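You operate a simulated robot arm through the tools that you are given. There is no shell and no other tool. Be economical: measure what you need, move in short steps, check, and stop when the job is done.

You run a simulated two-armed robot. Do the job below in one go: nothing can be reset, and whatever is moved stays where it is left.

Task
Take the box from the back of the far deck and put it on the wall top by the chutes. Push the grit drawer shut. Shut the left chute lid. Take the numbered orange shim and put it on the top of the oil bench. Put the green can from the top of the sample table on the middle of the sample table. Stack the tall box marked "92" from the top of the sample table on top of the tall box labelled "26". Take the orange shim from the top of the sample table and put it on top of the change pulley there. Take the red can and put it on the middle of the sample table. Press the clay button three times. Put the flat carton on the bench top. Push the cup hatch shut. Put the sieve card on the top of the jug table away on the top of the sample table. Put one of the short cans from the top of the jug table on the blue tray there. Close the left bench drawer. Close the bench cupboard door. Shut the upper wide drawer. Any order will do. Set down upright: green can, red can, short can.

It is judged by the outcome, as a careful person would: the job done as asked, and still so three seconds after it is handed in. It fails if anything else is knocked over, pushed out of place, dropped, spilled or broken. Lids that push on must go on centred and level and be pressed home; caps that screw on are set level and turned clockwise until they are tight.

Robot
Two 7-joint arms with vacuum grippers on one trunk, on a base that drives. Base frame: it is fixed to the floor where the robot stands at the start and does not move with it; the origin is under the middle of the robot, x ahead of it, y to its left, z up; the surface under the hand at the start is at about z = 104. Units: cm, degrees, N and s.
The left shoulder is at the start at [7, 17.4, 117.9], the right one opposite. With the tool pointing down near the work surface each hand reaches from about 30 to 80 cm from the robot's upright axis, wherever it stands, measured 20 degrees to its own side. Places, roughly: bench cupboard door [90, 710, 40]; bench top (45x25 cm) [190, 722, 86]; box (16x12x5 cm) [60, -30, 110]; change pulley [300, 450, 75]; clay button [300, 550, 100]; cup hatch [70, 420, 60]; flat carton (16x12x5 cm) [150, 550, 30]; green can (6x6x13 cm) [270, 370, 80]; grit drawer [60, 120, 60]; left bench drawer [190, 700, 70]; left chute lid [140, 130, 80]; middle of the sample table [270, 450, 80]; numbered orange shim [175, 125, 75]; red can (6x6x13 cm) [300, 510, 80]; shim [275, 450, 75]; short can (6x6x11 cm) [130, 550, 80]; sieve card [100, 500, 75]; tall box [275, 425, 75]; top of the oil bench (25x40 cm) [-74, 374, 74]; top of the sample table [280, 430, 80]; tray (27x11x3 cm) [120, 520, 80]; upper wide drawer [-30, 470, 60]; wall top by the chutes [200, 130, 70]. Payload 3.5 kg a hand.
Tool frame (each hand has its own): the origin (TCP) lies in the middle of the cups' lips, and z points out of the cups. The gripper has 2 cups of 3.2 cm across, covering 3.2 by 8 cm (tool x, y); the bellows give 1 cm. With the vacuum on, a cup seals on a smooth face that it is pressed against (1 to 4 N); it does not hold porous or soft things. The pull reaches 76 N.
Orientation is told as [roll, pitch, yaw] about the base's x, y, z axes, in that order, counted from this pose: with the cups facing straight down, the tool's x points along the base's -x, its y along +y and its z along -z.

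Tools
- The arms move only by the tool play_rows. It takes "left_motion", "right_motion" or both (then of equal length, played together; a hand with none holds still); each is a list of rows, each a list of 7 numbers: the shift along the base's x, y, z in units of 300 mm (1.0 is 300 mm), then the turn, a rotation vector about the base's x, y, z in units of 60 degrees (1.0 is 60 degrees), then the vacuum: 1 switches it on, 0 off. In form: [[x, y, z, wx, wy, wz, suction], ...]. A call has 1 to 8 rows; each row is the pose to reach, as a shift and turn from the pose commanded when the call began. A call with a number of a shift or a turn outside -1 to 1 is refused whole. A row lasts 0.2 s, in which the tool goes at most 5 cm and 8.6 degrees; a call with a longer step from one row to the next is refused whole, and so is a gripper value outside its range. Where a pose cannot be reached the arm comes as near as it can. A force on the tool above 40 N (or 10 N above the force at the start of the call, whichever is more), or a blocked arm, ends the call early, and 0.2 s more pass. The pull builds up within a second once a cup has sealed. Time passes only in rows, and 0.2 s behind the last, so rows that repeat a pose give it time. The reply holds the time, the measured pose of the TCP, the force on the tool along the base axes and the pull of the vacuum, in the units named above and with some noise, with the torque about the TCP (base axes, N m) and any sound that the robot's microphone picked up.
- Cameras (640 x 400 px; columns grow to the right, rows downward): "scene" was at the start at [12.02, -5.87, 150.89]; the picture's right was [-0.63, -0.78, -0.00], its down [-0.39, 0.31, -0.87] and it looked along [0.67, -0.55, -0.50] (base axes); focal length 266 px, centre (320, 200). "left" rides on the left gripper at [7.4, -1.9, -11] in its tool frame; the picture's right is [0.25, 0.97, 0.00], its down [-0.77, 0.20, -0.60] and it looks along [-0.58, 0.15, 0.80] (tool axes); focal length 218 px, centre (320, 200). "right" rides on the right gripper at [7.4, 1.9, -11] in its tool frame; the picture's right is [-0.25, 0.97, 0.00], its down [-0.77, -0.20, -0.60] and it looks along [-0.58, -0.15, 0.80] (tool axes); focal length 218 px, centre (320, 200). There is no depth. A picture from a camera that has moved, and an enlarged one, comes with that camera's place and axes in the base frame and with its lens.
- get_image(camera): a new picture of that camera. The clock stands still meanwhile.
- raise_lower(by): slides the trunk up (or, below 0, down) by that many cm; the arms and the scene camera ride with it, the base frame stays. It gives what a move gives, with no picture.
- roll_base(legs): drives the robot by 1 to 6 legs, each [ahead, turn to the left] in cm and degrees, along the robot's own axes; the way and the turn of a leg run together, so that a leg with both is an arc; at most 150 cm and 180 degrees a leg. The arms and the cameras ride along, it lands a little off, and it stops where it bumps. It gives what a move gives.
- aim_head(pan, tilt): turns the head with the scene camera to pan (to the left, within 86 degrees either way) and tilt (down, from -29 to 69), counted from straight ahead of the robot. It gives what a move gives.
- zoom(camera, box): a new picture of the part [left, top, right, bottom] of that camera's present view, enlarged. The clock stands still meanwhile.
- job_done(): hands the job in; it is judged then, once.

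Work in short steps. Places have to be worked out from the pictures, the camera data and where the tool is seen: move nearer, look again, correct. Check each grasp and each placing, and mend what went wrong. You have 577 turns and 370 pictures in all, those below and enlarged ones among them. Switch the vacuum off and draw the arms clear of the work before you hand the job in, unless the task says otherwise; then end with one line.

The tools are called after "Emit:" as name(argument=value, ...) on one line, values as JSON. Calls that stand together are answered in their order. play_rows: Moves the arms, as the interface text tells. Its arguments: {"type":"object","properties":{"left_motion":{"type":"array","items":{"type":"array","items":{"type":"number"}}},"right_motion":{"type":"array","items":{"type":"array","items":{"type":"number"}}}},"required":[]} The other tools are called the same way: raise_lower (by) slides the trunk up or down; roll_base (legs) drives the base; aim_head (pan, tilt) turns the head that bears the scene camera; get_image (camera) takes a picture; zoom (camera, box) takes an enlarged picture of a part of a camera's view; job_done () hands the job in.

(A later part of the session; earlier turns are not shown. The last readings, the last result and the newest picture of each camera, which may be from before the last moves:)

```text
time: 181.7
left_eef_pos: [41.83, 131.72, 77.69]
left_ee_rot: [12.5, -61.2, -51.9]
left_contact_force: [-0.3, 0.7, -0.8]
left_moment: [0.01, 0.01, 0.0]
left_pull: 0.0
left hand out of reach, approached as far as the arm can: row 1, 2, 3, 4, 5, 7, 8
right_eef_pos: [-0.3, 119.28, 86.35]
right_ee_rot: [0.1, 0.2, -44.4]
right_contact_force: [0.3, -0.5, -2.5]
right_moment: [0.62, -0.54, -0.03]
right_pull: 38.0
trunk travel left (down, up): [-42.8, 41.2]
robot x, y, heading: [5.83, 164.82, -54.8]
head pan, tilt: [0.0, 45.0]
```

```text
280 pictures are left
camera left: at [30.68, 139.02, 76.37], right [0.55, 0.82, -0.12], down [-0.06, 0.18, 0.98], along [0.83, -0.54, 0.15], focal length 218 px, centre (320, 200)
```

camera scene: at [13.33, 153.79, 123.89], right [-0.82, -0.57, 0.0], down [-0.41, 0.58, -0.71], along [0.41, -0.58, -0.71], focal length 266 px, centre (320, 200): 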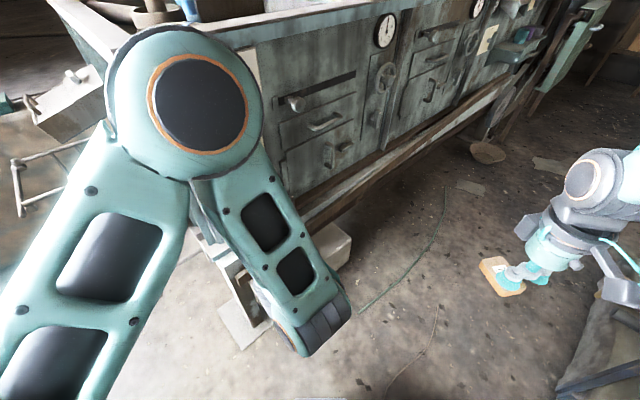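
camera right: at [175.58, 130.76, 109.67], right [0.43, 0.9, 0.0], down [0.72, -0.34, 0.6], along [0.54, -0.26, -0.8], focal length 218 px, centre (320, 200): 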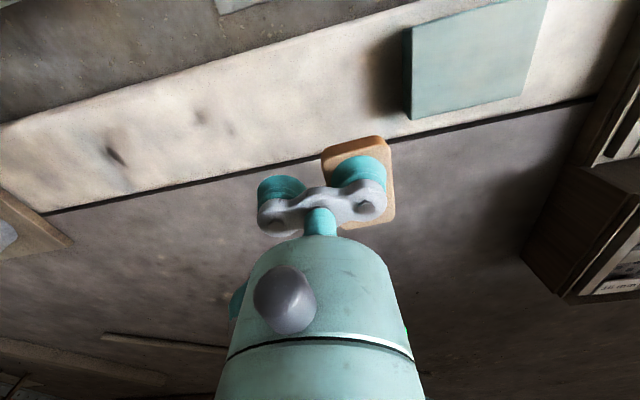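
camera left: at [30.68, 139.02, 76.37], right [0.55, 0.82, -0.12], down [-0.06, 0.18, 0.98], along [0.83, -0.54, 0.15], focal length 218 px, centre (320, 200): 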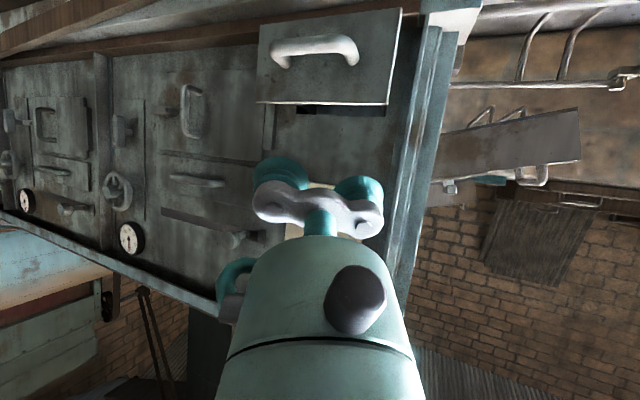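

The drawer is well in view. I lower the cups in front of its handle.

Emit:
play_rows(left_motion=[[0.0, -0.06, -0.13, 0, 0, 0, 0], [0.02, -0.13, -0.26, 0, 0, 0, 0], [0.06, -0.2, -0.38, 0, 0, 0, 0], [0.12, -0.25, -0.415, 0, 0, 0, 0], [0.15, -0.25, -0.415, 0, 0, 0, 0]])

Emit:
get_image(camera="left")

Emit:
get_image(camera="scene")

```text
time: 182.9
left_eef_pos: [44.97, 124.46, 64.5]
left_ee_rot: [18.6, -61.8, -59.4]
left_contact_force: [0.0, 0.9, 0.0]
left_moment: [-0.01, -0.03, 0.01]
left_pull: 0.0
left hand out of reach, approached as far as the arm can: row 1, 2, 3
right_eef_pos: [-0.26, 119.19, 86.37]
right_ee_rot: [0.3, 0.1, -44.2]
right_contact_force: [0.2, -0.4, -1.9]
right_moment: [0.65, -0.52, -0.02]
right_pull: 38.2
trunk travel left (down, up): [-42.8, 41.2]
robot x, y, heading: [5.51, 164.73, -54.9]
head pan, tilt: [0.0, 45.0]
```

```text
279 pictures are left
camera left: at [34.18, 132.19, 62.77], right [0.59, 0.8, -0.08], down [-0.1, 0.17, 0.98], along [0.8, -0.57, 0.18], focal length 218 px, centre (320, 200)
```

left: 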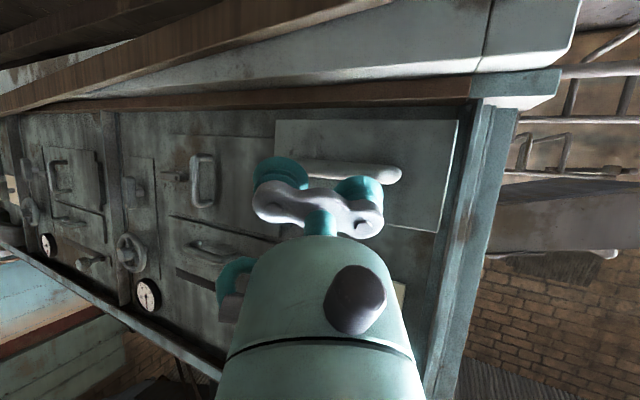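

```text
278 pictures are left
camera scene: at [13.26, 153.73, 123.89], right [-0.82, -0.58, 0.0], down [-0.41, 0.58, -0.71], along [0.41, -0.58, -0.71], focal length 266 px, centre (320, 200)
```

scene: 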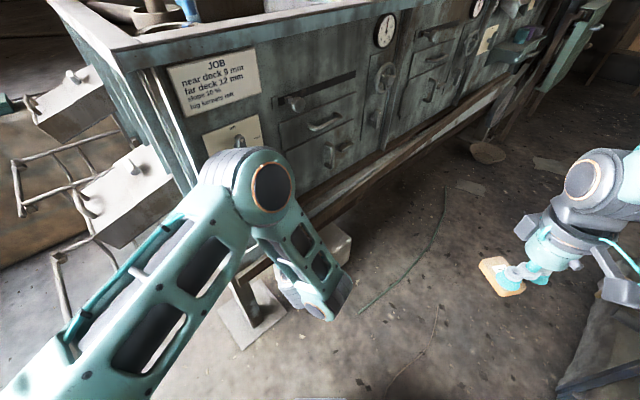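

The cups are right before the handle. I push straight in until the force rises.

Emit:
play_rows(left_motion=[[0.065, -0.014, 0, 0, 0, 0, 0], [0.13, -0.028, 0, 0, 0, 0, 0], [0.195, -0.042, 0, 0, 0, 0, 0], [0.26, -0.056, 0, 0, 0, 0, 0], [0.325, -0.07, 0, 0, 0, 0, 0], [0.39, -0.084, 0, 0, 0, 0, 0], [0.455, -0.098, 0, 0, 0, 0, 0], [0.52, -0.112, 0, 0, 0, 0, 0]])

Emit:
get_image(camera="left")

Emit:
get_image(camera="scene")

```text
time: 184.7
left_eef_pos: [60.48, 120.92, 64.93]
left_ee_rot: [18.7, -61.8, -59.6]
left_contact_force: [-0.9, 0.5, 2.7]
left_moment: [0.14, -0.03, 0.02]
left_pull: 0.0
right_eef_pos: [-0.23, 119.24, 86.42]
right_ee_rot: [0.3, 0.1, -44.4]
right_contact_force: [-0.3, 0.8, -2.1]
right_moment: [0.61, -0.57, -0.05]
right_pull: 38.1
trunk travel left (down, up): [-42.8, 41.2]
robot x, y, heading: [5.89, 164.66, -54.7]
head pan, tilt: [0.0, 45.0]
```

```text
277 pictures are left
camera left: at [49.74, 128.69, 63.14], right [0.59, 0.8, -0.08], down [-0.1, 0.17, 0.98], along [0.8, -0.57, 0.18], focal length 218 px, centre (320, 200)
```

left: 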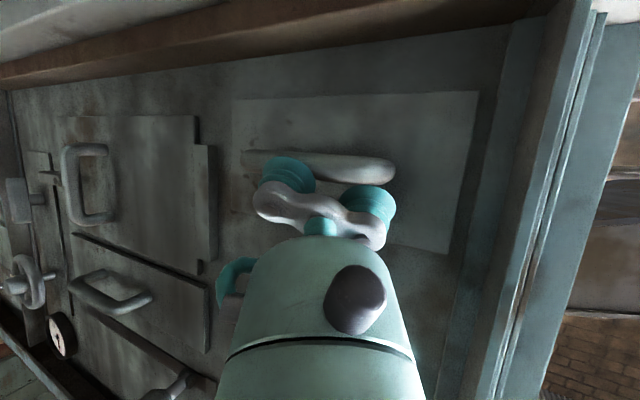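

```text
276 pictures are left
camera scene: at [13.23, 153.77, 123.9], right [-0.82, -0.58, 0.0], down [-0.41, 0.58, -0.71], along [0.41, -0.58, -0.71], focal length 266 px, centre (320, 200)
```

scene: 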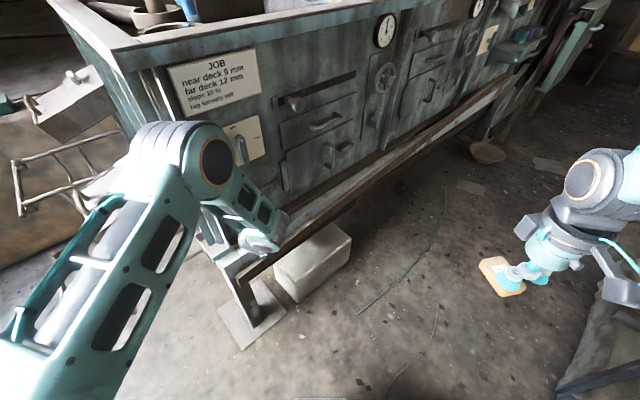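

Almost flush, with little force yet. I keep pushing in small steps.

Emit:
play_rows(left_motion=[[0.03, -0.007, 0, 0, 0, 0, 0], [0.06, -0.013, 0, 0, 0, 0, 0], [0.09, -0.019, 0, 0, 0, 0, 0], [0.12, -0.026, 0, 0, 0, 0, 0], [0.15, -0.032, 0, 0, 0, 0, 0], [0.18, -0.038, 0, 0, 0, 0, 0]])

Emit:
get_image(camera="left")

```text
time: 185.4
left_eef_pos: [61.92, 120.54, 64.61]
left_ee_rot: [17.8, -61.5, -59.4]
left_contact_force: [-18.2, 10.9, 18.0]
left_moment: [0.39, 0.12, -0.02]
left_pull: 0.1
right_eef_pos: [-0.56, 119.58, 86.47]
right_ee_rot: [0.3, -0.1, -44.3]
right_contact_force: [-0.6, 0.2, -2.6]
right_moment: [0.63, -0.53, 0.03]
right_pull: 37.9
trunk travel left (down, up): [-42.8, 41.2]
robot x, y, heading: [5.43, 164.71, -54.8]
head pan, tilt: [0.0, 45.0]
stopped in row 3 (left hand): the force on the tool passed its limit at 46 N (the readings are from after the stop); the commanded pose is now the measured one
```

```text
275 pictures are left
camera left: at [51.29, 128.33, 62.94], right [0.6, 0.8, -0.08], down [-0.09, 0.17, 0.98], along [0.8, -0.58, 0.17], focal length 218 px, centre (320, 200)
```

left: 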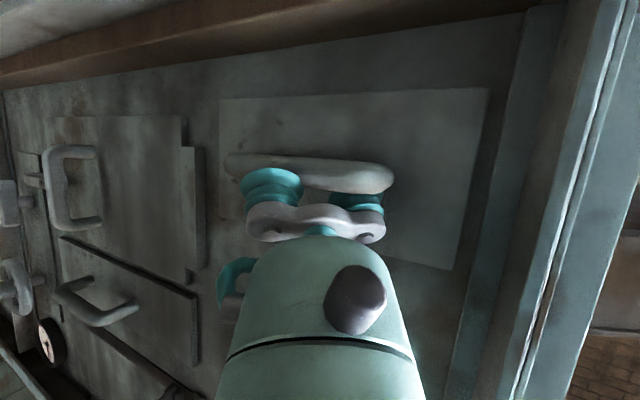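

Firm stop at 46 N. I back off and check from the scene camera.

Emit:
play_rows(left_motion=[[-0.14, 0.03, 0, 0, 0, 0, 0], [-0.28, 0.06, 0, 0, 0, 0, 0], [-0.42, 0.09, 0, 0, 0, 0, 0], [-0.56, 0.14, 0.05, 0, 0, 0, 0], [-0.64, 0.22, 0.14, 0, 0, 0, 0], [-0.68, 0.3, 0.25, 0, 0, 0, 0]])

Emit:
zoom(camera="scene", box=[160, 120, 400, 320])

Emit:
get_image(camera="left")

```text
time: 186.8
left_eef_pos: [42.72, 129.2, 71.63]
left_ee_rot: [16.9, -60.6, -57.9]
left_contact_force: [-0.6, 0.5, -0.4]
left_moment: [-0.02, 0.0, 0.0]
left_pull: 0.0
left hand out of reach, approached as far as the arm can: row 6
right_eef_pos: [-0.29, 119.28, 86.27]
right_ee_rot: [0.1, 0.2, -44.4]
right_contact_force: [0.0, -0.2, -2.8]
right_moment: [0.62, -0.53, -0.04]
right_pull: 37.7
trunk travel left (down, up): [-42.8, 41.2]
robot x, y, heading: [5.68, 164.52, -55.2]
head pan, tilt: [0.0, 45.0]
```

```text
2.00 times, centred on (280, 220) of scene
camera zoom: at [13.2, 153.83, 123.89], right [-0.82, -0.57, 0.0], down [-0.41, 0.58, -0.71], along [0.41, -0.58, -0.71], focal length 532 px, centre (400, 160)
```

zoom: 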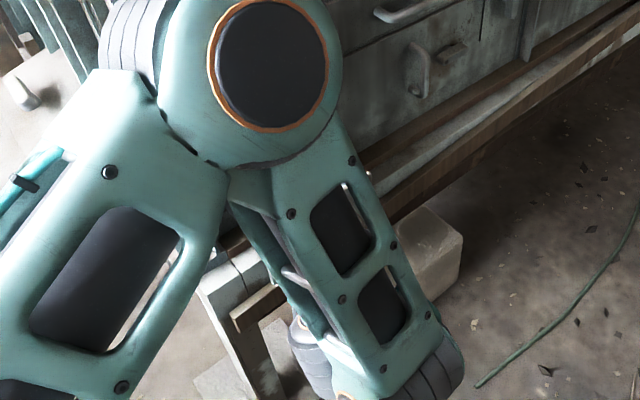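

```text
273 pictures are left
camera left: at [31.89, 137.12, 70.24], right [0.59, 0.81, -0.08], down [-0.08, 0.16, 0.98], along [0.81, -0.57, 0.16], focal length 218 px, centre (320, 200)
```

left: 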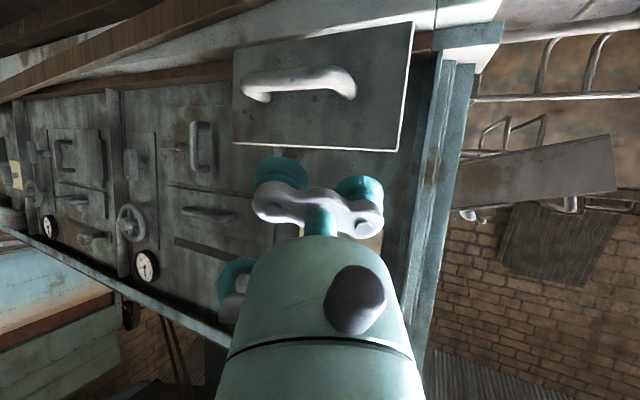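

The handle was caught by the cups and the drawer came out again on the retreat. I push once more, on the plain panel above the handle, and will leave upward.

Emit:
play_rows(left_motion=[[-0.02, -0.06, -0.05, 0, 0, 0, 0], [-0.02, -0.12, -0.09, 0, 0, 0, 0], [0.0, -0.13, -0.09, 0, 0, 0, 0], [0.0, -0.13, -0.09, 0, 0, 0, 0]])

Emit:
get_image(camera="left")

```text
time: 187.8
left_eef_pos: [42.18, 125.21, 69.07]
left_ee_rot: [17.8, -61.2, -59.1]
left_contact_force: [0.0, -0.5, -0.2]
left_moment: [-0.01, -0.01, -0.03]
left_pull: 0.0
right_eef_pos: [-0.35, 119.38, 86.31]
right_ee_rot: [0.1, 0.2, -44.4]
right_contact_force: [0.3, -0.1, -2.7]
right_moment: [0.64, -0.54, -0.06]
right_pull: 38.2
trunk travel left (down, up): [-42.8, 41.2]
robot x, y, heading: [5.52, 164.59, -55.1]
head pan, tilt: [0.0, 45.0]
```

```text
272 pictures are left
camera left: at [31.55, 133.04, 67.56], right [0.6, 0.8, -0.08], down [-0.09, 0.16, 0.98], along [0.8, -0.58, 0.17], focal length 218 px, centre (320, 200)
```

left: 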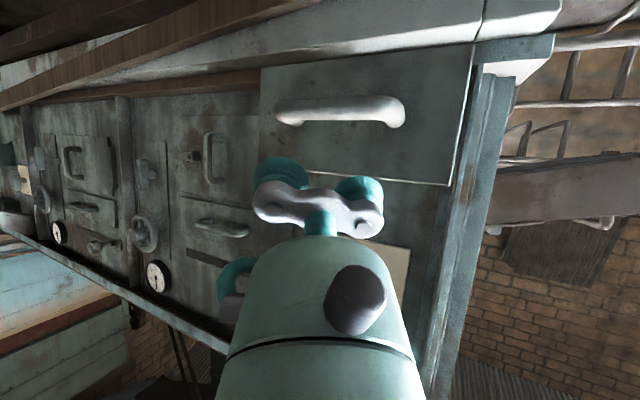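

Panel top edge is at z≈68.4 and the handle at ≈63; I aim at z≈66.6 and push in.

Emit:
play_rows(left_motion=[[0.0, 0.0, -0.075, 0, 0, 0, 0], [0.065, -0.014, -0.08, 0, 0, 0, 0], [0.16, -0.034, -0.08, 0, 0, 0, 0], [0.25, -0.053, -0.08, 0, 0, 0, 0], [0.34, -0.072, -0.08, 0, 0, 0, 0], [0.43, -0.091, -0.08, 0, 0, 0, 0], [0.52, -0.11, -0.08, 0, 0, 0, 0], [0.58, -0.123, -0.08, 0, 0, 0, 0]])

Emit:
get_image(camera="left")

```text
time: 189.6
left_eef_pos: [59.46, 121.55, 66.88]
left_ee_rot: [17.8, -61.2, -59.1]
left_contact_force: [-1.3, 0.2, 0.0]
left_moment: [-0.01, 0.0, 0.04]
left_pull: 0.1
right_eef_pos: [-0.31, 119.18, 86.28]
right_ee_rot: [0.3, 0.1, -44.4]
right_contact_force: [0.5, -0.1, -2.8]
right_moment: [0.65, -0.57, -0.01]
right_pull: 37.4
trunk travel left (down, up): [-42.8, 41.2]
robot x, y, heading: [5.46, 165.17, -54.8]
head pan, tilt: [0.0, 45.0]
```

```text
271 pictures are left
camera left: at [48.79, 129.33, 65.15], right [0.6, 0.8, -0.08], down [-0.09, 0.16, 0.98], along [0.8, -0.58, 0.17], focal length 218 px, centre (320, 200)
```

left: 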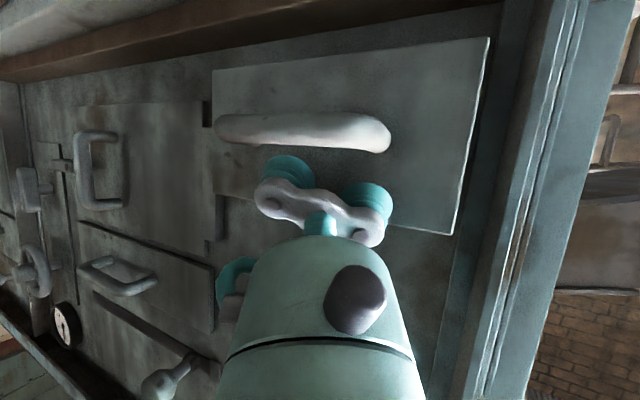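

Good, on the bare panel now. I push the last bit to the stop.

Emit:
play_rows(left_motion=[[0.03, -0.007, 0, 0, 0, 0, 0], [0.06, -0.013, 0, 0, 0, 0, 0], [0.09, -0.019, 0, 0, 0, 0, 0], [0.12, -0.026, 0, 0, 0, 0, 0], [0.15, -0.032, 0, 0, 0, 0, 0], [0.18, -0.038, 0, 0, 0, 0, 0]])

Emit:
play_rows(left_motion=[[-0.03, 0.007, 0.02, 0, 0, 0, 0], [-0.1, 0.02, 0.06, 0, 0, 0, 0], [-0.2, 0.04, 0.12, 0, 0, 0, 0], [-0.32, 0.07, 0.16, 0, 0, 0, 0], [-0.44, 0.1, 0.18, 0, 0, 0, 0], [-0.55, 0.15, 0.18, 0, 0, 0, 0]])

Emit:
get_image(camera="left")

```text
time: 190.9
left_eef_pos: [63.16, 120.46, 66.7]
left_ee_rot: [16.7, -61.0, -58.7]
left_contact_force: [-20.0, 9.0, 13.6]
left_moment: [0.5, -0.47, 1.02]
left_pull: 0.1
right_eef_pos: [-0.7, 119.57, 86.39]
right_ee_rot: [0.3, -0.1, -44.5]
right_contact_force: [-0.2, 0.0, -3.0]
right_moment: [0.6, -0.57, 0.0]
right_pull: 37.4
trunk travel left (down, up): [-42.8, 41.2]
robot x, y, heading: [5.88, 164.65, -55.3]
head pan, tilt: [0.0, 45.0]
stopped in row 6 (left hand): the force on the tool passed its limit at 49 N (the readings are from after the stop); the commanded pose is now the measured one
```

```text
time: 192.3
left_eef_pos: [47.75, 125.25, 71.25]
left_ee_rot: [15.6, -60.1, -56.4]
left_contact_force: [-1.3, 0.2, 0.2]
left_moment: [0.01, -0.01, 0.04]
left_pull: 0.3
right_eef_pos: [-0.48, 119.27, 86.21]
right_ee_rot: [0.2, 0.1, -44.4]
right_contact_force: [-0.5, 0.2, -3.0]
right_moment: [0.62, -0.53, -0.03]
right_pull: 37.9
trunk travel left (down, up): [-42.8, 41.2]
robot x, y, heading: [5.29, 164.77, -55.0]
head pan, tilt: [0.0, 45.0]
```

```text
270 pictures are left
camera left: at [36.93, 133.02, 70.03], right [0.58, 0.81, -0.09], down [-0.07, 0.16, 0.99], along [0.81, -0.57, 0.14], focal length 218 px, centre (320, 200)
```

left: 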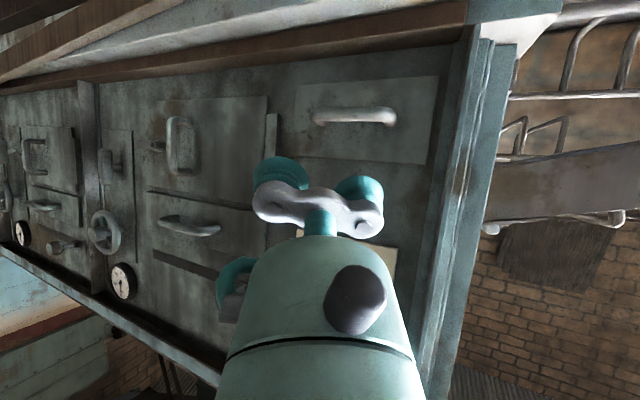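

The drawer is flush. I stand the left hand upright again, away from the table.

Emit:
play_rows(left_motion=[[-0.05, 0.05, 0.08, 0.09, 0.108, 0, 0], [-0.1, 0.1, 0.16, 0.18, 0.216, 0, 0], [-0.15, 0.15, 0.24, 0.27, 0.324, 0, 0], [-0.15, 0.2, 0.32, 0.36, 0.432, 0, 0], [-0.15, 0.25, 0.4, 0.45, 0.54, 0, 0], [-0.15, 0.3, 0.48, 0.54, 0.648, 0, 0], [-0.15, 0.35, 0.56, 0.63, 0.756, 0, 0], [-0.15, 0.4, 0.6, 0.643, 0.766, 0, 0]])

Emit:
raise_lower(by=30)

Emit:
get_image(camera="scene")

```text
time: 194.1
left_eef_pos: [42.5, 136.89, 89.58]
left_ee_rot: [0.6, -2.0, -49.1]
left_contact_force: [-0.2, 0.7, 1.1]
left_moment: [-0.01, 0.03, -0.03]
left_pull: 0.0
right_eef_pos: [-0.58, 119.37, 86.23]
right_ee_rot: [0.2, 0.1, -44.4]
right_contact_force: [0.0, -1.2, -3.0]
right_moment: [0.6, -0.57, -0.02]
right_pull: 38.1
trunk travel left (down, up): [-42.8, 41.2]
robot x, y, heading: [5.81, 164.69, -55.4]
head pan, tilt: [0.0, 45.0]
```

```text
time: 197.1
left_eef_pos: [42.51, 136.79, 119.56]
left_ee_rot: [0.5, -2.1, -48.9]
left_contact_force: [0.2, -0.9, -0.5]
left_moment: [0.01, -0.01, -0.01]
left_pull: 0.2
right_eef_pos: [-0.49, 119.33, 116.31]
right_ee_rot: [0.3, 0.1, -44.5]
right_contact_force: [0.1, -0.6, -3.3]
right_moment: [0.65, -0.52, -0.01]
right_pull: 37.4
trunk travel left (down, up): [-72.8, 11.2]
robot x, y, heading: [5.35, 164.34, -55.0]
head pan, tilt: [0.0, 45.0]
```

```text
269 pictures are left
camera scene: at [13.16, 153.76, 153.89], right [-0.82, -0.57, 0.0], down [-0.4, 0.58, -0.71], along [0.4, -0.58, -0.71], focal length 266 px, centre (320, 200)
```

scene: 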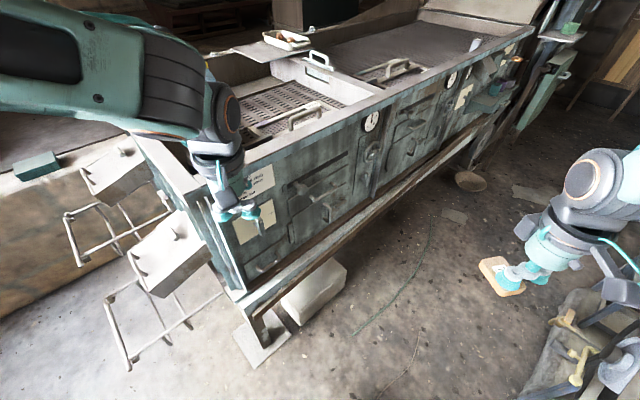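

Drawer shut and the table undisturbed. I turn to face north and survey the rest of the room.

Emit:
roll_base(legs=[[0, 145]])

Emit:
aim_head(pan=0, tilt=15)

Emit:
get_image(camera="scene")

```text
time: 203.5
left_eef_pos: [-9.59, 208.33, 119.38]
left_ee_rot: [0.5, -2.2, 97.5]
left_contact_force: [-0.1, 0.2, -0.6]
left_moment: [-0.01, -0.01, 0.01]
left_pull: 0.1
right_eef_pos: [35.88, 199.11, 116.17]
right_ee_rot: [0.2, 0.1, 102.0]
right_contact_force: [-0.1, 0.5, -1.9]
right_moment: [-0.22, 0.77, -0.01]
right_pull: 37.2
trunk travel left (down, up): [-72.8, 11.2]
robot x, y, heading: [5.57, 164.32, 91.1]
head pan, tilt: [0.0, 45.0]
```

```text
time: 204.5
left_eef_pos: [-9.6, 208.22, 119.48]
left_ee_rot: [0.6, -2.1, 97.6]
left_contact_force: [0.4, 0.0, -0.7]
left_moment: [-0.01, -0.04, 0.0]
left_pull: 0.0
right_eef_pos: [36.0, 199.15, 116.31]
right_ee_rot: [0.3, 0.1, 102.0]
right_contact_force: [0.1, 0.6, -1.8]
right_moment: [-0.24, 0.77, -0.03]
right_pull: 37.8
trunk travel left (down, up): [-72.8, 11.2]
robot x, y, heading: [5.61, 164.92, 91.2]
head pan, tilt: [0.0, 15.0]
```

```text
268 pictures are left
camera scene: at [5.31, 178.93, 158.57], right [1.0, 0.02, 0.0], down [0.01, -0.26, -0.97], along [-0.02, 0.97, -0.26], focal length 266 px, centre (320, 200)
```

scene: 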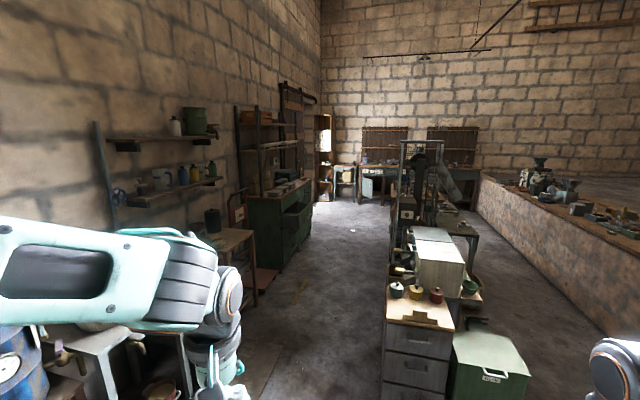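

Emit:
zoom(camera="scene", box=[180, 150, 330, 310])

Emit:
zoom(camera="scene", box=[340, 110, 640, 310])

```text
2.50 times, centred on (255, 230) of scene
camera zoom: at [5.31, 178.93, 158.57], right [1.0, 0.02, 0.0], down [0.01, -0.26, -0.97], along [-0.02, 0.97, -0.26], focal length 665 px, centre (482, 125)
```

zoom: 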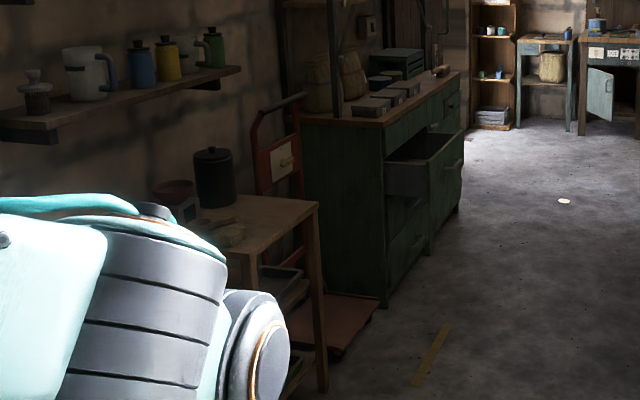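

```text
2.00 times, centred on (490, 210) of scene
camera zoom: at [5.31, 178.93, 158.57], right [1.0, 0.02, 0.0], down [0.01, -0.26, -0.97], along [-0.02, 0.97, -0.26], focal length 532 px, centre (-20, 180)
```

zoom: 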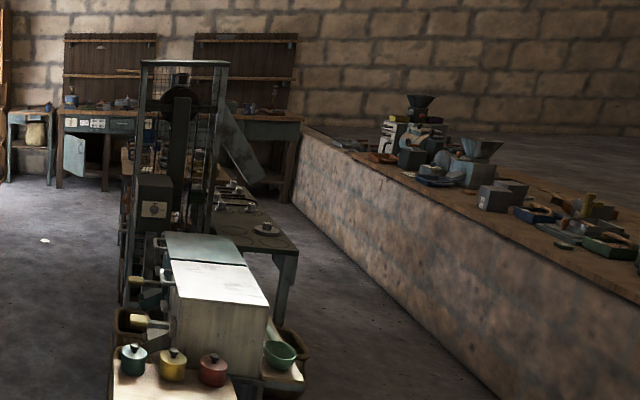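

The layout is clear: the oil bench with a jug at left, and the green cabinet with an open wide drawer behind it. I drive to the oil bench with the shim.

Emit:
roll_base(legs=[[0, 5], [95, 0], [93, 0], [0, 84]])

Emit:
aim_head(pan=-10, tilt=40)

Emit:
get_image(camera="scene")

```text
time: 218.2
left_eef_pos: [-59.3, 339.72, 119.67]
left_ee_rot: [0.7, -2.3, -173.2]
left_contact_force: [0.6, -0.3, 0.8]
left_moment: [-0.01, -0.02, -0.02]
left_pull: 0.0
right_eef_pos: [-49.51, 385.19, 116.35]
right_ee_rot: [0.4, 0.0, -168.8]
right_contact_force: [0.4, -0.4, -1.8]
right_moment: [-0.82, -0.2, 0.02]
right_pull: 37.7
trunk travel left (down, up): [-72.8, 11.2]
robot x, y, heading: [-15.98, 354.84, -179.3]
head pan, tilt: [0.0, 15.0]
```

```text
time: 219.1
left_eef_pos: [-61.44, 339.22, 118.34]
left_ee_rot: [0.6, -1.1, -173.2]
left_contact_force: [-0.3, 0.0, -0.4]
left_moment: [0.01, -0.05, 0.04]
left_pull: 0.0
right_eef_pos: [-51.69, 384.64, 115.46]
right_ee_rot: [0.4, 1.0, -168.8]
right_contact_force: [-0.2, -0.1, -2.7]
right_moment: [-0.77, -0.22, -0.02]
right_pull: 37.9
trunk travel left (down, up): [-72.8, 11.2]
robot x, y, heading: [-15.78, 354.89, -179.3]
head pan, tilt: [-10.0, 40.0]
```

```text
265 pictures are left
camera scene: at [-26.71, 356.49, 155.22], right [0.16, 0.99, -0.01], down [0.62, -0.11, -0.78], along [-0.77, 0.12, -0.63], focal length 266 px, centre (320, 200)
```

scene: 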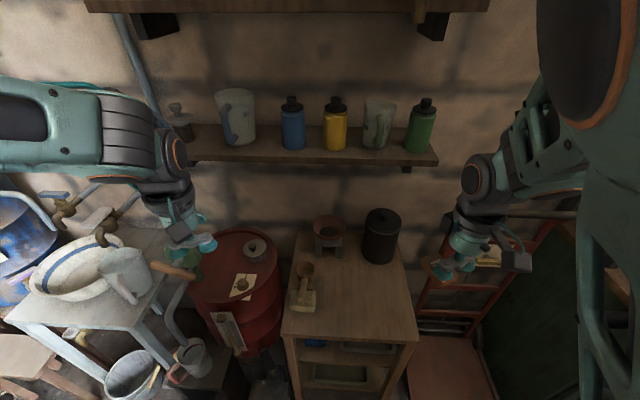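

The oil bench's free spot is around (-69, 373). I lower the trunk 20 cm and bring the shim above it.

Emit:
raise_lower(by=-20)

Emit:
play_rows(right_motion=[[-0.12, -0.06, 0, 0, 0, 0, 1], [-0.24, -0.12, 0, 0, 0, 0, 1], [-0.36, -0.18, -0.03, 0, 0, 0, 1], [-0.48, -0.24, -0.09, 0, 0, 0, 1], [-0.6, -0.31, -0.15, 0, 0, 0, 1], [-0.6, -0.31, -0.28, 0, 0, 0, 1], [-0.6, -0.31, -0.4, 0, 0, 0, 1]])

Emit:
get_image(camera="right")

Emit:
get_image(camera="scene")

```text
time: 221.2
left_eef_pos: [-61.37, 339.51, 98.55]
left_ee_rot: [0.8, -1.2, -173.2]
left_contact_force: [-0.3, -0.6, 0.3]
left_moment: [0.02, 0.01, 0.01]
left_pull: 0.1
right_eef_pos: [-51.56, 384.84, 95.57]
right_ee_rot: [0.4, 1.0, -168.8]
right_contact_force: [0.2, -0.5, -2.6]
right_moment: [-0.8, -0.22, -0.06]
right_pull: 37.4
trunk travel left (down, up): [-52.8, 31.2]
robot x, y, heading: [-15.8, 355.04, -179.5]
head pan, tilt: [-10.0, 40.0]
```

```text
time: 222.8
left_eef_pos: [-61.37, 339.42, 98.48]
left_ee_rot: [0.7, -1.1, -173.2]
left_contact_force: [-0.1, 0.0, 0.7]
left_moment: [0.01, 0.03, 0.05]
left_pull: 0.1
right_eef_pos: [-69.65, 375.59, 83.69]
right_ee_rot: [0.4, 1.1, -168.7]
right_contact_force: [-0.2, 0.9, -2.6]
right_moment: [-0.79, -0.15, -0.06]
right_pull: 37.5
trunk travel left (down, up): [-52.8, 31.2]
robot x, y, heading: [-15.86, 354.51, -179.3]
head pan, tilt: [-10.0, 40.0]
```

```text
264 pictures are left
camera right: at [-62.35, 375.09, 94.74], right [-0.06, -1.0, 0.0], down [-0.81, 0.05, 0.59], along [-0.59, 0.03, -0.81], focal length 218 px, centre (320, 200)
```

right: 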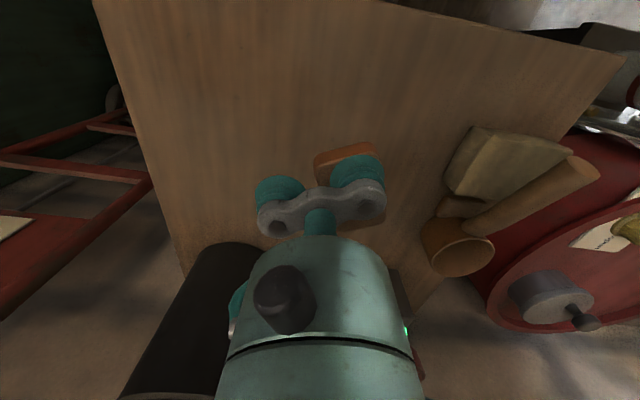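

```text
263 pictures are left
camera scene: at [-26.75, 356.2, 135.24], right [0.16, 0.99, 0.0], down [0.62, -0.1, -0.78], along [-0.77, 0.12, -0.63], focal length 266 px, centre (320, 200)
```

scene: 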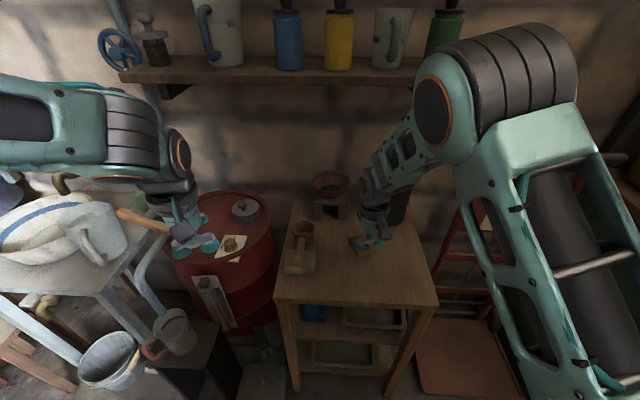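

Shim is over the clear middle of the bench. I lower to contact.

Emit:
play_rows(right_motion=[[0, 0, -0.12, 0, 0, 0, 1], [0, 0, -0.22, 0, 0, 0, 1], [0, 0, -0.25, 0, 0, 0, 1], [0, 0, -0.27, 0, 0, 0, 1], [0, 0, -0.28, 0, 0, 0, 1], [0, 0, -0.28, 0, 0, 0, 1]])

```text
time: 224.2
left_eef_pos: [-61.08, 339.33, 98.53]
left_ee_rot: [0.7, -1.3, -173.3]
left_contact_force: [0.0, 0.5, -0.4]
left_moment: [0.0, 0.0, -0.02]
left_pull: 0.0
right_eef_pos: [-69.45, 375.52, 75.48]
right_ee_rot: [0.2, 0.7, -168.7]
right_contact_force: [-1.0, 7.6, 25.4]
right_moment: [-1.34, -0.04, -0.08]
right_pull: 38.4
trunk travel left (down, up): [-52.8, 31.2]
robot x, y, heading: [-15.78, 355.11, -179.1]
head pan, tilt: [-10.0, 40.0]
```

Contact at 25 N. I release and rise.

Emit:
play_rows(right_motion=[[0, 0, 0.015, 0, 0, 0, 0], [0, 0, 0.015, 0, 0, 0, 0], [0, 0, 0.015, 0, 0, 0, 0], [0, 0, 0.1, 0, 0, 0, 0], [0, 0, 0.25, 0, 0, 0, 0], [0, 0, 0.4, 0, 0, 0, 0], [0, 0, 0.55, 0, 0, 0, 0]])

Emit:
get_image(camera="right")

```text
time: 225.8
left_eef_pos: [-61.81, 340.46, 98.4]
left_ee_rot: [1.3, -1.0, -173.3]
left_contact_force: [0.4, 0.0, 0.3]
left_moment: [0.0, 0.02, -0.03]
left_pull: 0.0
right_eef_pos: [-69.97, 376.6, 91.12]
right_ee_rot: [1.0, 1.2, -168.6]
right_contact_force: [-0.2, 0.1, 0.2]
right_moment: [-0.02, 0.02, 0.02]
right_pull: 0.1
trunk travel left (down, up): [-52.8, 31.2]
robot x, y, heading: [-15.83, 354.54, -179.6]
head pan, tilt: [-10.0, 40.0]
```

```text
262 pictures are left
camera right: at [-62.75, 376.14, 102.14], right [-0.06, -1.0, 0.01], down [-0.81, 0.05, 0.58], along [-0.58, 0.03, -0.81], focal length 218 px, centre (320, 200)
```

right: 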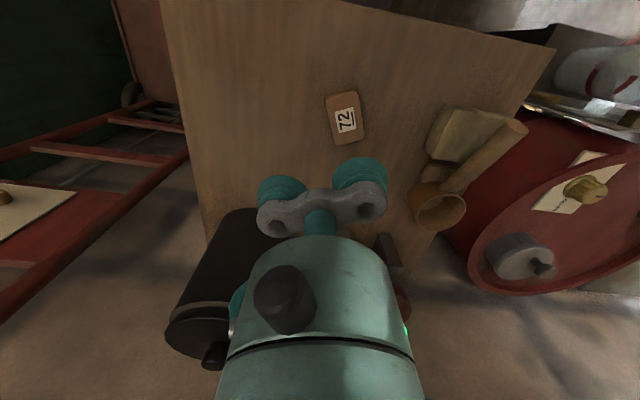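

The "72" shim lies on the oil bench. I raise up, then turn north to look at the green cabinet's drawer.

Emit:
raise_lower(by=20)

Emit:
roll_base(legs=[[-12, 0], [0, -85]])

Emit:
aim_head(pan=12, tilt=25)

Emit:
get_image(camera="scene")

Emit:
aim_head(pan=-35, tilt=25)

Emit:
get_image(camera="scene")

```text
time: 228.0
left_eef_pos: [-61.4, 339.73, 118.41]
left_ee_rot: [0.7, -1.2, -173.1]
left_contact_force: [0.2, 0.7, 0.3]
left_moment: [0.0, -0.01, -0.01]
left_pull: 0.1
right_eef_pos: [-69.53, 375.8, 111.27]
right_ee_rot: [0.4, 1.1, -168.7]
right_contact_force: [0.3, -0.1, 0.6]
right_moment: [0.02, -0.02, 0.03]
right_pull: 0.0
trunk travel left (down, up): [-72.8, 11.2]
robot x, y, heading: [-15.74, 354.51, -179.6]
head pan, tilt: [-10.0, 40.0]
```

```text
time: 232.9
left_eef_pos: [-23.29, 399.06, 118.4]
left_ee_rot: [0.7, -1.2, 102.0]
left_contact_force: [0.0, -0.3, -0.1]
left_moment: [0.0, 0.01, 0.0]
left_pull: 0.1
right_eef_pos: [12.15, 410.55, 111.32]
right_ee_rot: [0.2, 1.1, 106.4]
right_contact_force: [-0.6, -1.2, -0.8]
right_moment: [0.02, 0.01, -0.03]
right_pull: 0.1
trunk travel left (down, up): [-72.8, 11.2]
robot x, y, heading: [-3.69, 354.83, 95.8]
head pan, tilt: [-10.0, 40.0]
```

```text
time: 233.7
left_eef_pos: [-23.23, 399.07, 118.44]
left_ee_rot: [0.6, -1.2, 101.9]
left_contact_force: [-1.6, 0.1, 0.2]
left_moment: [-0.02, -0.02, 0.02]
left_pull: 0.1
right_eef_pos: [12.19, 410.55, 111.49]
right_ee_rot: [0.3, 1.2, 106.3]
right_contact_force: [0.0, 0.1, -0.2]
right_moment: [-0.01, 0.02, -0.01]
right_pull: 0.1
trunk travel left (down, up): [-72.8, 11.2]
robot x, y, heading: [-3.61, 355.17, 95.8]
head pan, tilt: [12.0, 25.0]
```

```text
261 pictures are left
camera scene: at [-7.1, 368.6, 156.95], right [0.95, 0.3, 0.0], down [0.13, -0.4, -0.91], along [-0.28, 0.86, -0.42], focal length 266 px, centre (320, 200)
```

scene: 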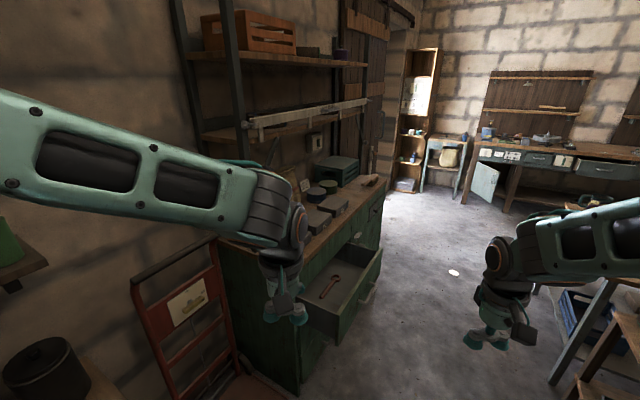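

```text
time: 234.9
left_eef_pos: [-23.07, 399.08, 118.33]
left_ee_rot: [0.5, -1.3, 101.8]
left_contact_force: [0.7, 0.7, -0.4]
left_moment: [0.03, 0.0, -0.02]
left_pull: 0.0
right_eef_pos: [12.34, 410.51, 111.38]
right_ee_rot: [0.2, 1.0, 106.4]
right_contact_force: [0.1, -0.9, 0.8]
right_moment: [0.0, 0.0, 0.0]
right_pull: 0.1
trunk travel left (down, up): [-72.8, 11.2]
robot x, y, heading: [-3.56, 354.96, 96.0]
head pan, tilt: [-35.0, 25.0]
```

```text
260 pictures are left
camera scene: at [0.18, 367.88, 156.95], right [0.87, -0.49, 0.0], down [-0.21, -0.37, -0.91], along [0.44, 0.79, -0.42], focal length 266 px, centre (320, 200)
```

scene: 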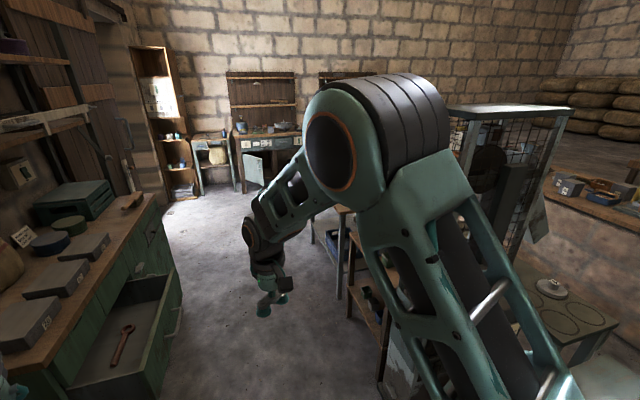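

The drawer front spans about (-22, 445) to (-11, 496), handle near (-14, 467, 62), with the cabinet face some 17 cm behind. I drive to (24, 432), facing it obliquely, as worked for the grit drawer.

Emit:
raise_lower(by=10)

Emit:
roll_base(legs=[[0, -26], [82, 0], [0, 56]])

Emit:
aim_head(pan=10, tilt=45)

Emit:
get_image(camera="scene")

```text
time: 236.2
left_eef_pos: [-23.17, 399.02, 128.37]
left_ee_rot: [0.5, -1.2, 101.9]
left_contact_force: [-0.4, 0.0, 0.4]
left_moment: [0.03, 0.03, 0.0]
left_pull: 0.0
right_eef_pos: [12.18, 410.57, 121.38]
right_ee_rot: [0.4, 1.1, 106.5]
right_contact_force: [0.3, 0.4, 0.4]
right_moment: [0.03, 0.01, 0.0]
right_pull: 0.0
trunk travel left (down, up): [-82.8, 1.2]
robot x, y, heading: [-3.97, 355.11, 95.7]
head pan, tilt: [-35.0, 25.0]
```

```text
time: 244.3
left_eef_pos: [-11.82, 460.23, 128.32]
left_ee_rot: [0.6, -1.2, 129.2]
left_contact_force: [0.1, -0.1, 0.5]
left_moment: [0.05, -0.02, 0.01]
left_pull: 0.1
right_eef_pos: [14.34, 486.56, 121.31]
right_ee_rot: [0.3, 1.0, 133.7]
right_contact_force: [0.8, 0.0, -0.1]
right_moment: [0.0, 0.01, 0.02]
right_pull: 0.1
trunk travel left (down, up): [-82.8, 1.2]
robot x, y, heading: [25.39, 429.9, 123.1]
head pan, tilt: [-35.0, 25.0]
```

```text
time: 245.4
left_eef_pos: [-11.78, 460.25, 128.4]
left_ee_rot: [0.6, -1.2, 129.2]
left_contact_force: [-0.6, 0.2, -0.1]
left_moment: [-0.01, 0.01, 0.03]
left_pull: 0.0
right_eef_pos: [14.36, 486.5, 121.38]
right_ee_rot: [0.3, 1.1, 133.7]
right_contact_force: [0.0, -0.3, 0.2]
right_moment: [-0.02, 0.0, 0.0]
right_pull: 0.2
trunk travel left (down, up): [-82.8, 1.2]
robot x, y, heading: [25.45, 429.83, 122.9]
head pan, tilt: [10.0, 45.0]
```

```text
259 pictures are left
camera scene: at [17.38, 439.9, 163.9], right [0.73, 0.68, 0.0], down [0.48, -0.52, -0.71], along [-0.48, 0.52, -0.71], focal length 266 px, centre (320, 200)
```

scene: 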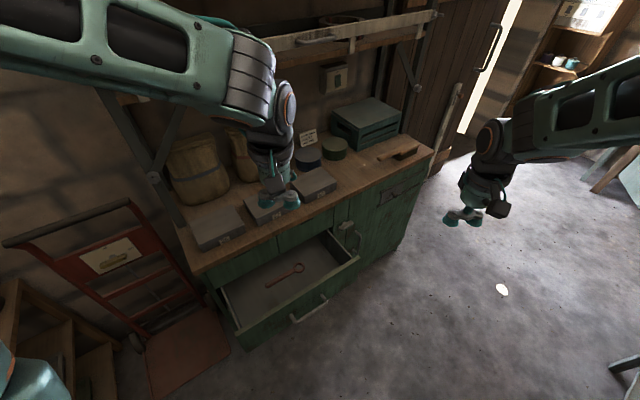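

Handle confirmed at [-14, 468.3, 61.5]. I lower the trunk 40 cm to working height.

Emit:
raise_lower(by=-40)

Emit:
play_rows(left_motion=[[0.04, 0.0, 0, 0.1, 0.1, 0, 0], [0.09, 0.0, 0, 0.2, 0.2, 0, 0], [0.14, 0.0, -0.02, 0.3, 0.3, 0, 0], [0.19, 0.02, -0.08, 0.4, 0.4, 0, 0], [0.24, 0.04, -0.15, 0.5, 0.5, 0, 0], [0.28, 0.06, -0.24, 0.6, 0.6, 0, 0], [0.32, 0.1, -0.34, 0.7, 0.7, 0, 0], [0.33, 0.1, -0.43, 0.7, 0.7, 0, 0]])

Emit:
get_image(camera="left")

Emit:
get_image(camera="scene")

```text
time: 249.3
left_eef_pos: [-11.78, 460.15, 88.39]
left_ee_rot: [0.5, -1.2, 129.2]
left_contact_force: [1.2, 0.0, -0.2]
left_moment: [-0.02, -0.01, -0.04]
left_pull: 0.1
right_eef_pos: [14.26, 486.51, 81.39]
right_ee_rot: [0.3, 1.1, 133.7]
right_contact_force: [-0.2, 0.0, 0.6]
right_moment: [0.0, 0.03, 0.01]
right_pull: 0.1
trunk travel left (down, up): [-42.8, 41.2]
robot x, y, heading: [25.56, 429.74, 123.3]
head pan, tilt: [10.0, 45.0]
```

```text
time: 251.1
left_eef_pos: [-5.34, 464.82, 78.47]
left_ee_rot: [4.2, -59.4, 131.5]
left_contact_force: [-0.6, 0.8, 0.7]
left_moment: [0.04, 0.01, -0.04]
left_pull: 0.1
left hand out of reach, approached as far as the arm can: row 7, 8
right_eef_pos: [14.46, 486.36, 81.49]
right_ee_rot: [0.2, 0.9, 133.7]
right_contact_force: [0.2, -0.8, 0.9]
right_moment: [0.04, 0.0, -0.01]
right_pull: 0.0
trunk travel left (down, up): [-42.8, 41.2]
robot x, y, heading: [25.51, 429.92, 123.1]
head pan, tilt: [10.0, 45.0]
```

```text
258 pictures are left
camera left: at [5.44, 456.76, 77.82], right [-0.6, -0.78, -0.18], down [-0.02, -0.21, 0.98], along [-0.8, 0.59, 0.1], focal length 218 px, centre (320, 200)
```

left: 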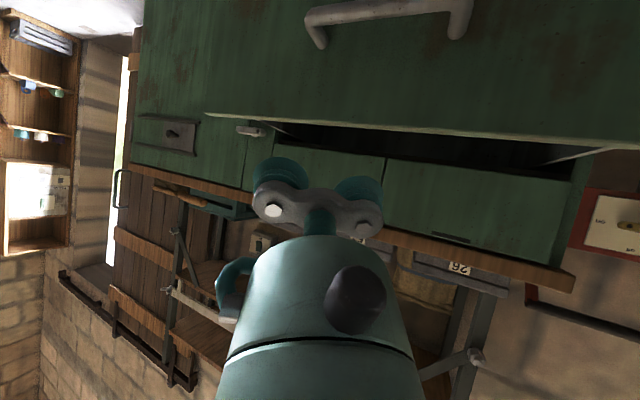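

```text
257 pictures are left
camera scene: at [17.5, 439.75, 123.92], right [0.73, 0.68, 0.0], down [0.48, -0.52, -0.71], along [-0.48, 0.52, -0.71], focal length 266 px, centre (320, 200)
```

scene: 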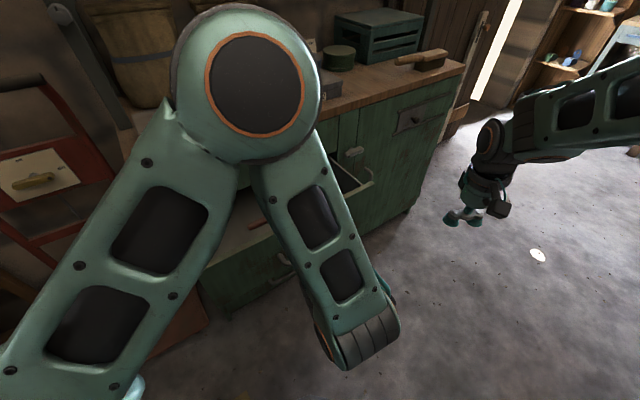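

Panel top is at z≈70.8, handle at ≈62. I lower the cups to z≈67 and push along the drawer's axis.

Emit:
play_rows(left_motion=[[0.02, 0, -0.14, 0, 0, 0, 0], [0.02, 0, -0.28, 0, 0, 0, 0], [0.0, 0.0, -0.39, 0, 0, 0, 0], [-0.08, 0.016, -0.39, 0, 0, 0, 0], [-0.16, 0.032, -0.39, 0, 0, 0, 0], [-0.16, 0.032, -0.39, 0, 0, 0, 0]])

Emit:
get_image(camera="left")

```text
time: 252.5
left_eef_pos: [-10.18, 466.57, 66.37]
left_ee_rot: [10.6, -59.9, 123.3]
left_contact_force: [0.0, -0.3, -0.1]
left_moment: [-0.03, -0.02, 0.01]
left_pull: 0.1
left hand out of reach, approached as far as the arm can: row 1, 2, 3, 4, 5, 6
right_eef_pos: [14.38, 486.53, 81.3]
right_ee_rot: [0.3, 1.1, 133.7]
right_contact_force: [-0.5, 0.5, 0.2]
right_moment: [0.0, 0.0, 0.01]
right_pull: 0.0
trunk travel left (down, up): [-42.8, 41.2]
robot x, y, heading: [25.48, 429.59, 123.0]
head pan, tilt: [10.0, 45.0]
```

```text
256 pictures are left
camera left: at [0.13, 458.01, 65.36], right [-0.64, -0.76, -0.13], down [0.01, -0.18, 0.98], along [-0.77, 0.63, 0.13], focal length 218 px, centre (320, 200)
```

left: 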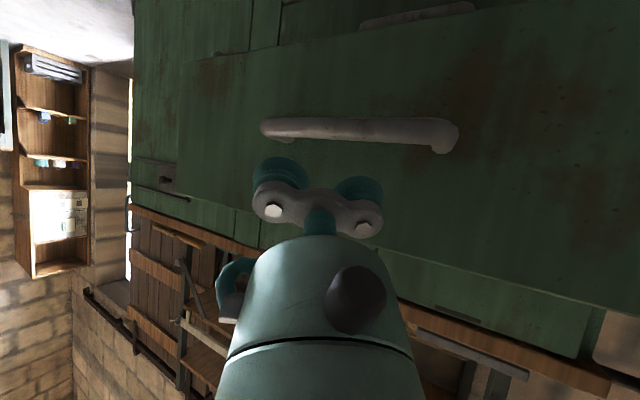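

Cups face the panel just above the handle. I push.

Emit:
play_rows(left_motion=[[-0.08, 0.016, 0.015, 0, 0, 0, 0], [-0.16, 0.032, 0.015, 0, 0, 0, 0], [-0.24, 0.048, 0.015, 0, 0, 0, 0], [-0.32, 0.064, 0.015, 0, 0, 0, 0], [-0.4, 0.08, 0.015, 0, 0, 0, 0], [-0.48, 0.096, 0.015, 0, 0, 0, 0], [-0.56, 0.112, 0.015, 0, 0, 0, 0], [-0.64, 0.128, 0.015, 0, 0, 0, 0]])

Emit:
get_image(camera="left")

```text
time: 254.3
left_eef_pos: [-29.66, 470.27, 66.79]
left_ee_rot: [10.6, -60.1, 123.4]
left_contact_force: [0.1, -0.8, -0.8]
left_moment: [-0.01, 0.0, -0.04]
left_pull: 0.1
right_eef_pos: [14.35, 486.52, 81.43]
right_ee_rot: [0.3, 1.1, 133.8]
right_contact_force: [-0.4, -0.6, 0.2]
right_moment: [0.0, 0.01, 0.02]
right_pull: 0.1
trunk travel left (down, up): [-42.8, 41.2]
robot x, y, heading: [25.83, 429.78, 123.3]
head pan, tilt: [10.0, 45.0]
```

```text
255 pictures are left
camera left: at [-19.36, 461.72, 65.7], right [-0.64, -0.76, -0.13], down [0.02, -0.18, 0.98], along [-0.77, 0.63, 0.13], focal length 218 px, centre (320, 200)
```

left: 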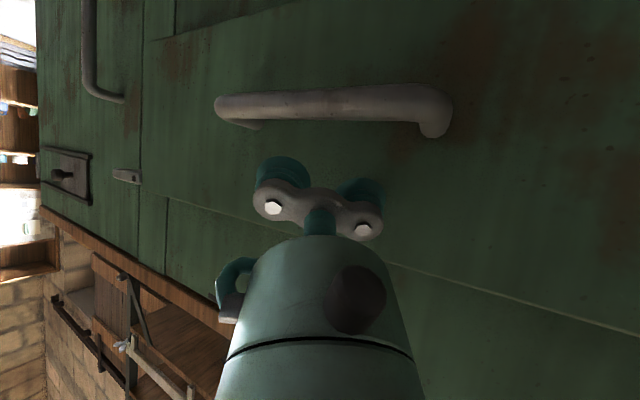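

Going in freely. I push the last part in small steps to the stop.

Emit:
play_rows(left_motion=[[-0.03, 0.006, 0, 0, 0, 0, 0], [-0.06, 0.012, 0, 0, 0, 0, 0], [-0.09, 0.018, 0, 0, 0, 0, 0], [-0.12, 0.024, 0, 0, 0, 0, 0], [-0.15, 0.03, 0, 0, 0, 0, 0], [-0.18, 0.036, 0, 0, 0, 0, 0], [-0.21, 0.042, 0, 0, 0, 0, 0], [-0.24, 0.048, 0, 0, 0, 0, 0]])

Emit:
get_image(camera="left")

```text
time: 255.8
left_eef_pos: [-34.68, 471.74, 66.51]
left_ee_rot: [9.5, -59.6, 123.7]
left_contact_force: [14.6, -3.3, -1.6]
left_moment: [-0.06, 0.37, 0.55]
left_pull: 0.0
right_eef_pos: [14.43, 486.41, 81.49]
right_ee_rot: [0.3, 1.0, 133.6]
right_contact_force: [-0.5, 0.1, -0.4]
right_moment: [0.0, -0.01, 0.01]
right_pull: 0.1
trunk travel left (down, up): [-42.8, 41.2]
robot x, y, heading: [25.64, 429.63, 122.9]
head pan, tilt: [10.0, 45.0]
stopped in row 7 (left hand): the force on the tool passed its limit at 48 N (the readings are from after the stop); the commanded pose is now the measured one
```

```text
254 pictures are left
camera left: at [-24.44, 463.18, 65.65], right [-0.65, -0.75, -0.14], down [0.0, -0.18, 0.98], along [-0.76, 0.64, 0.12], focal length 218 px, centre (320, 200)
```

left: 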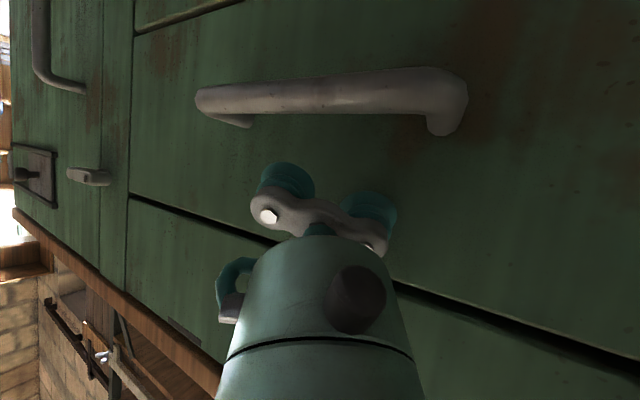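

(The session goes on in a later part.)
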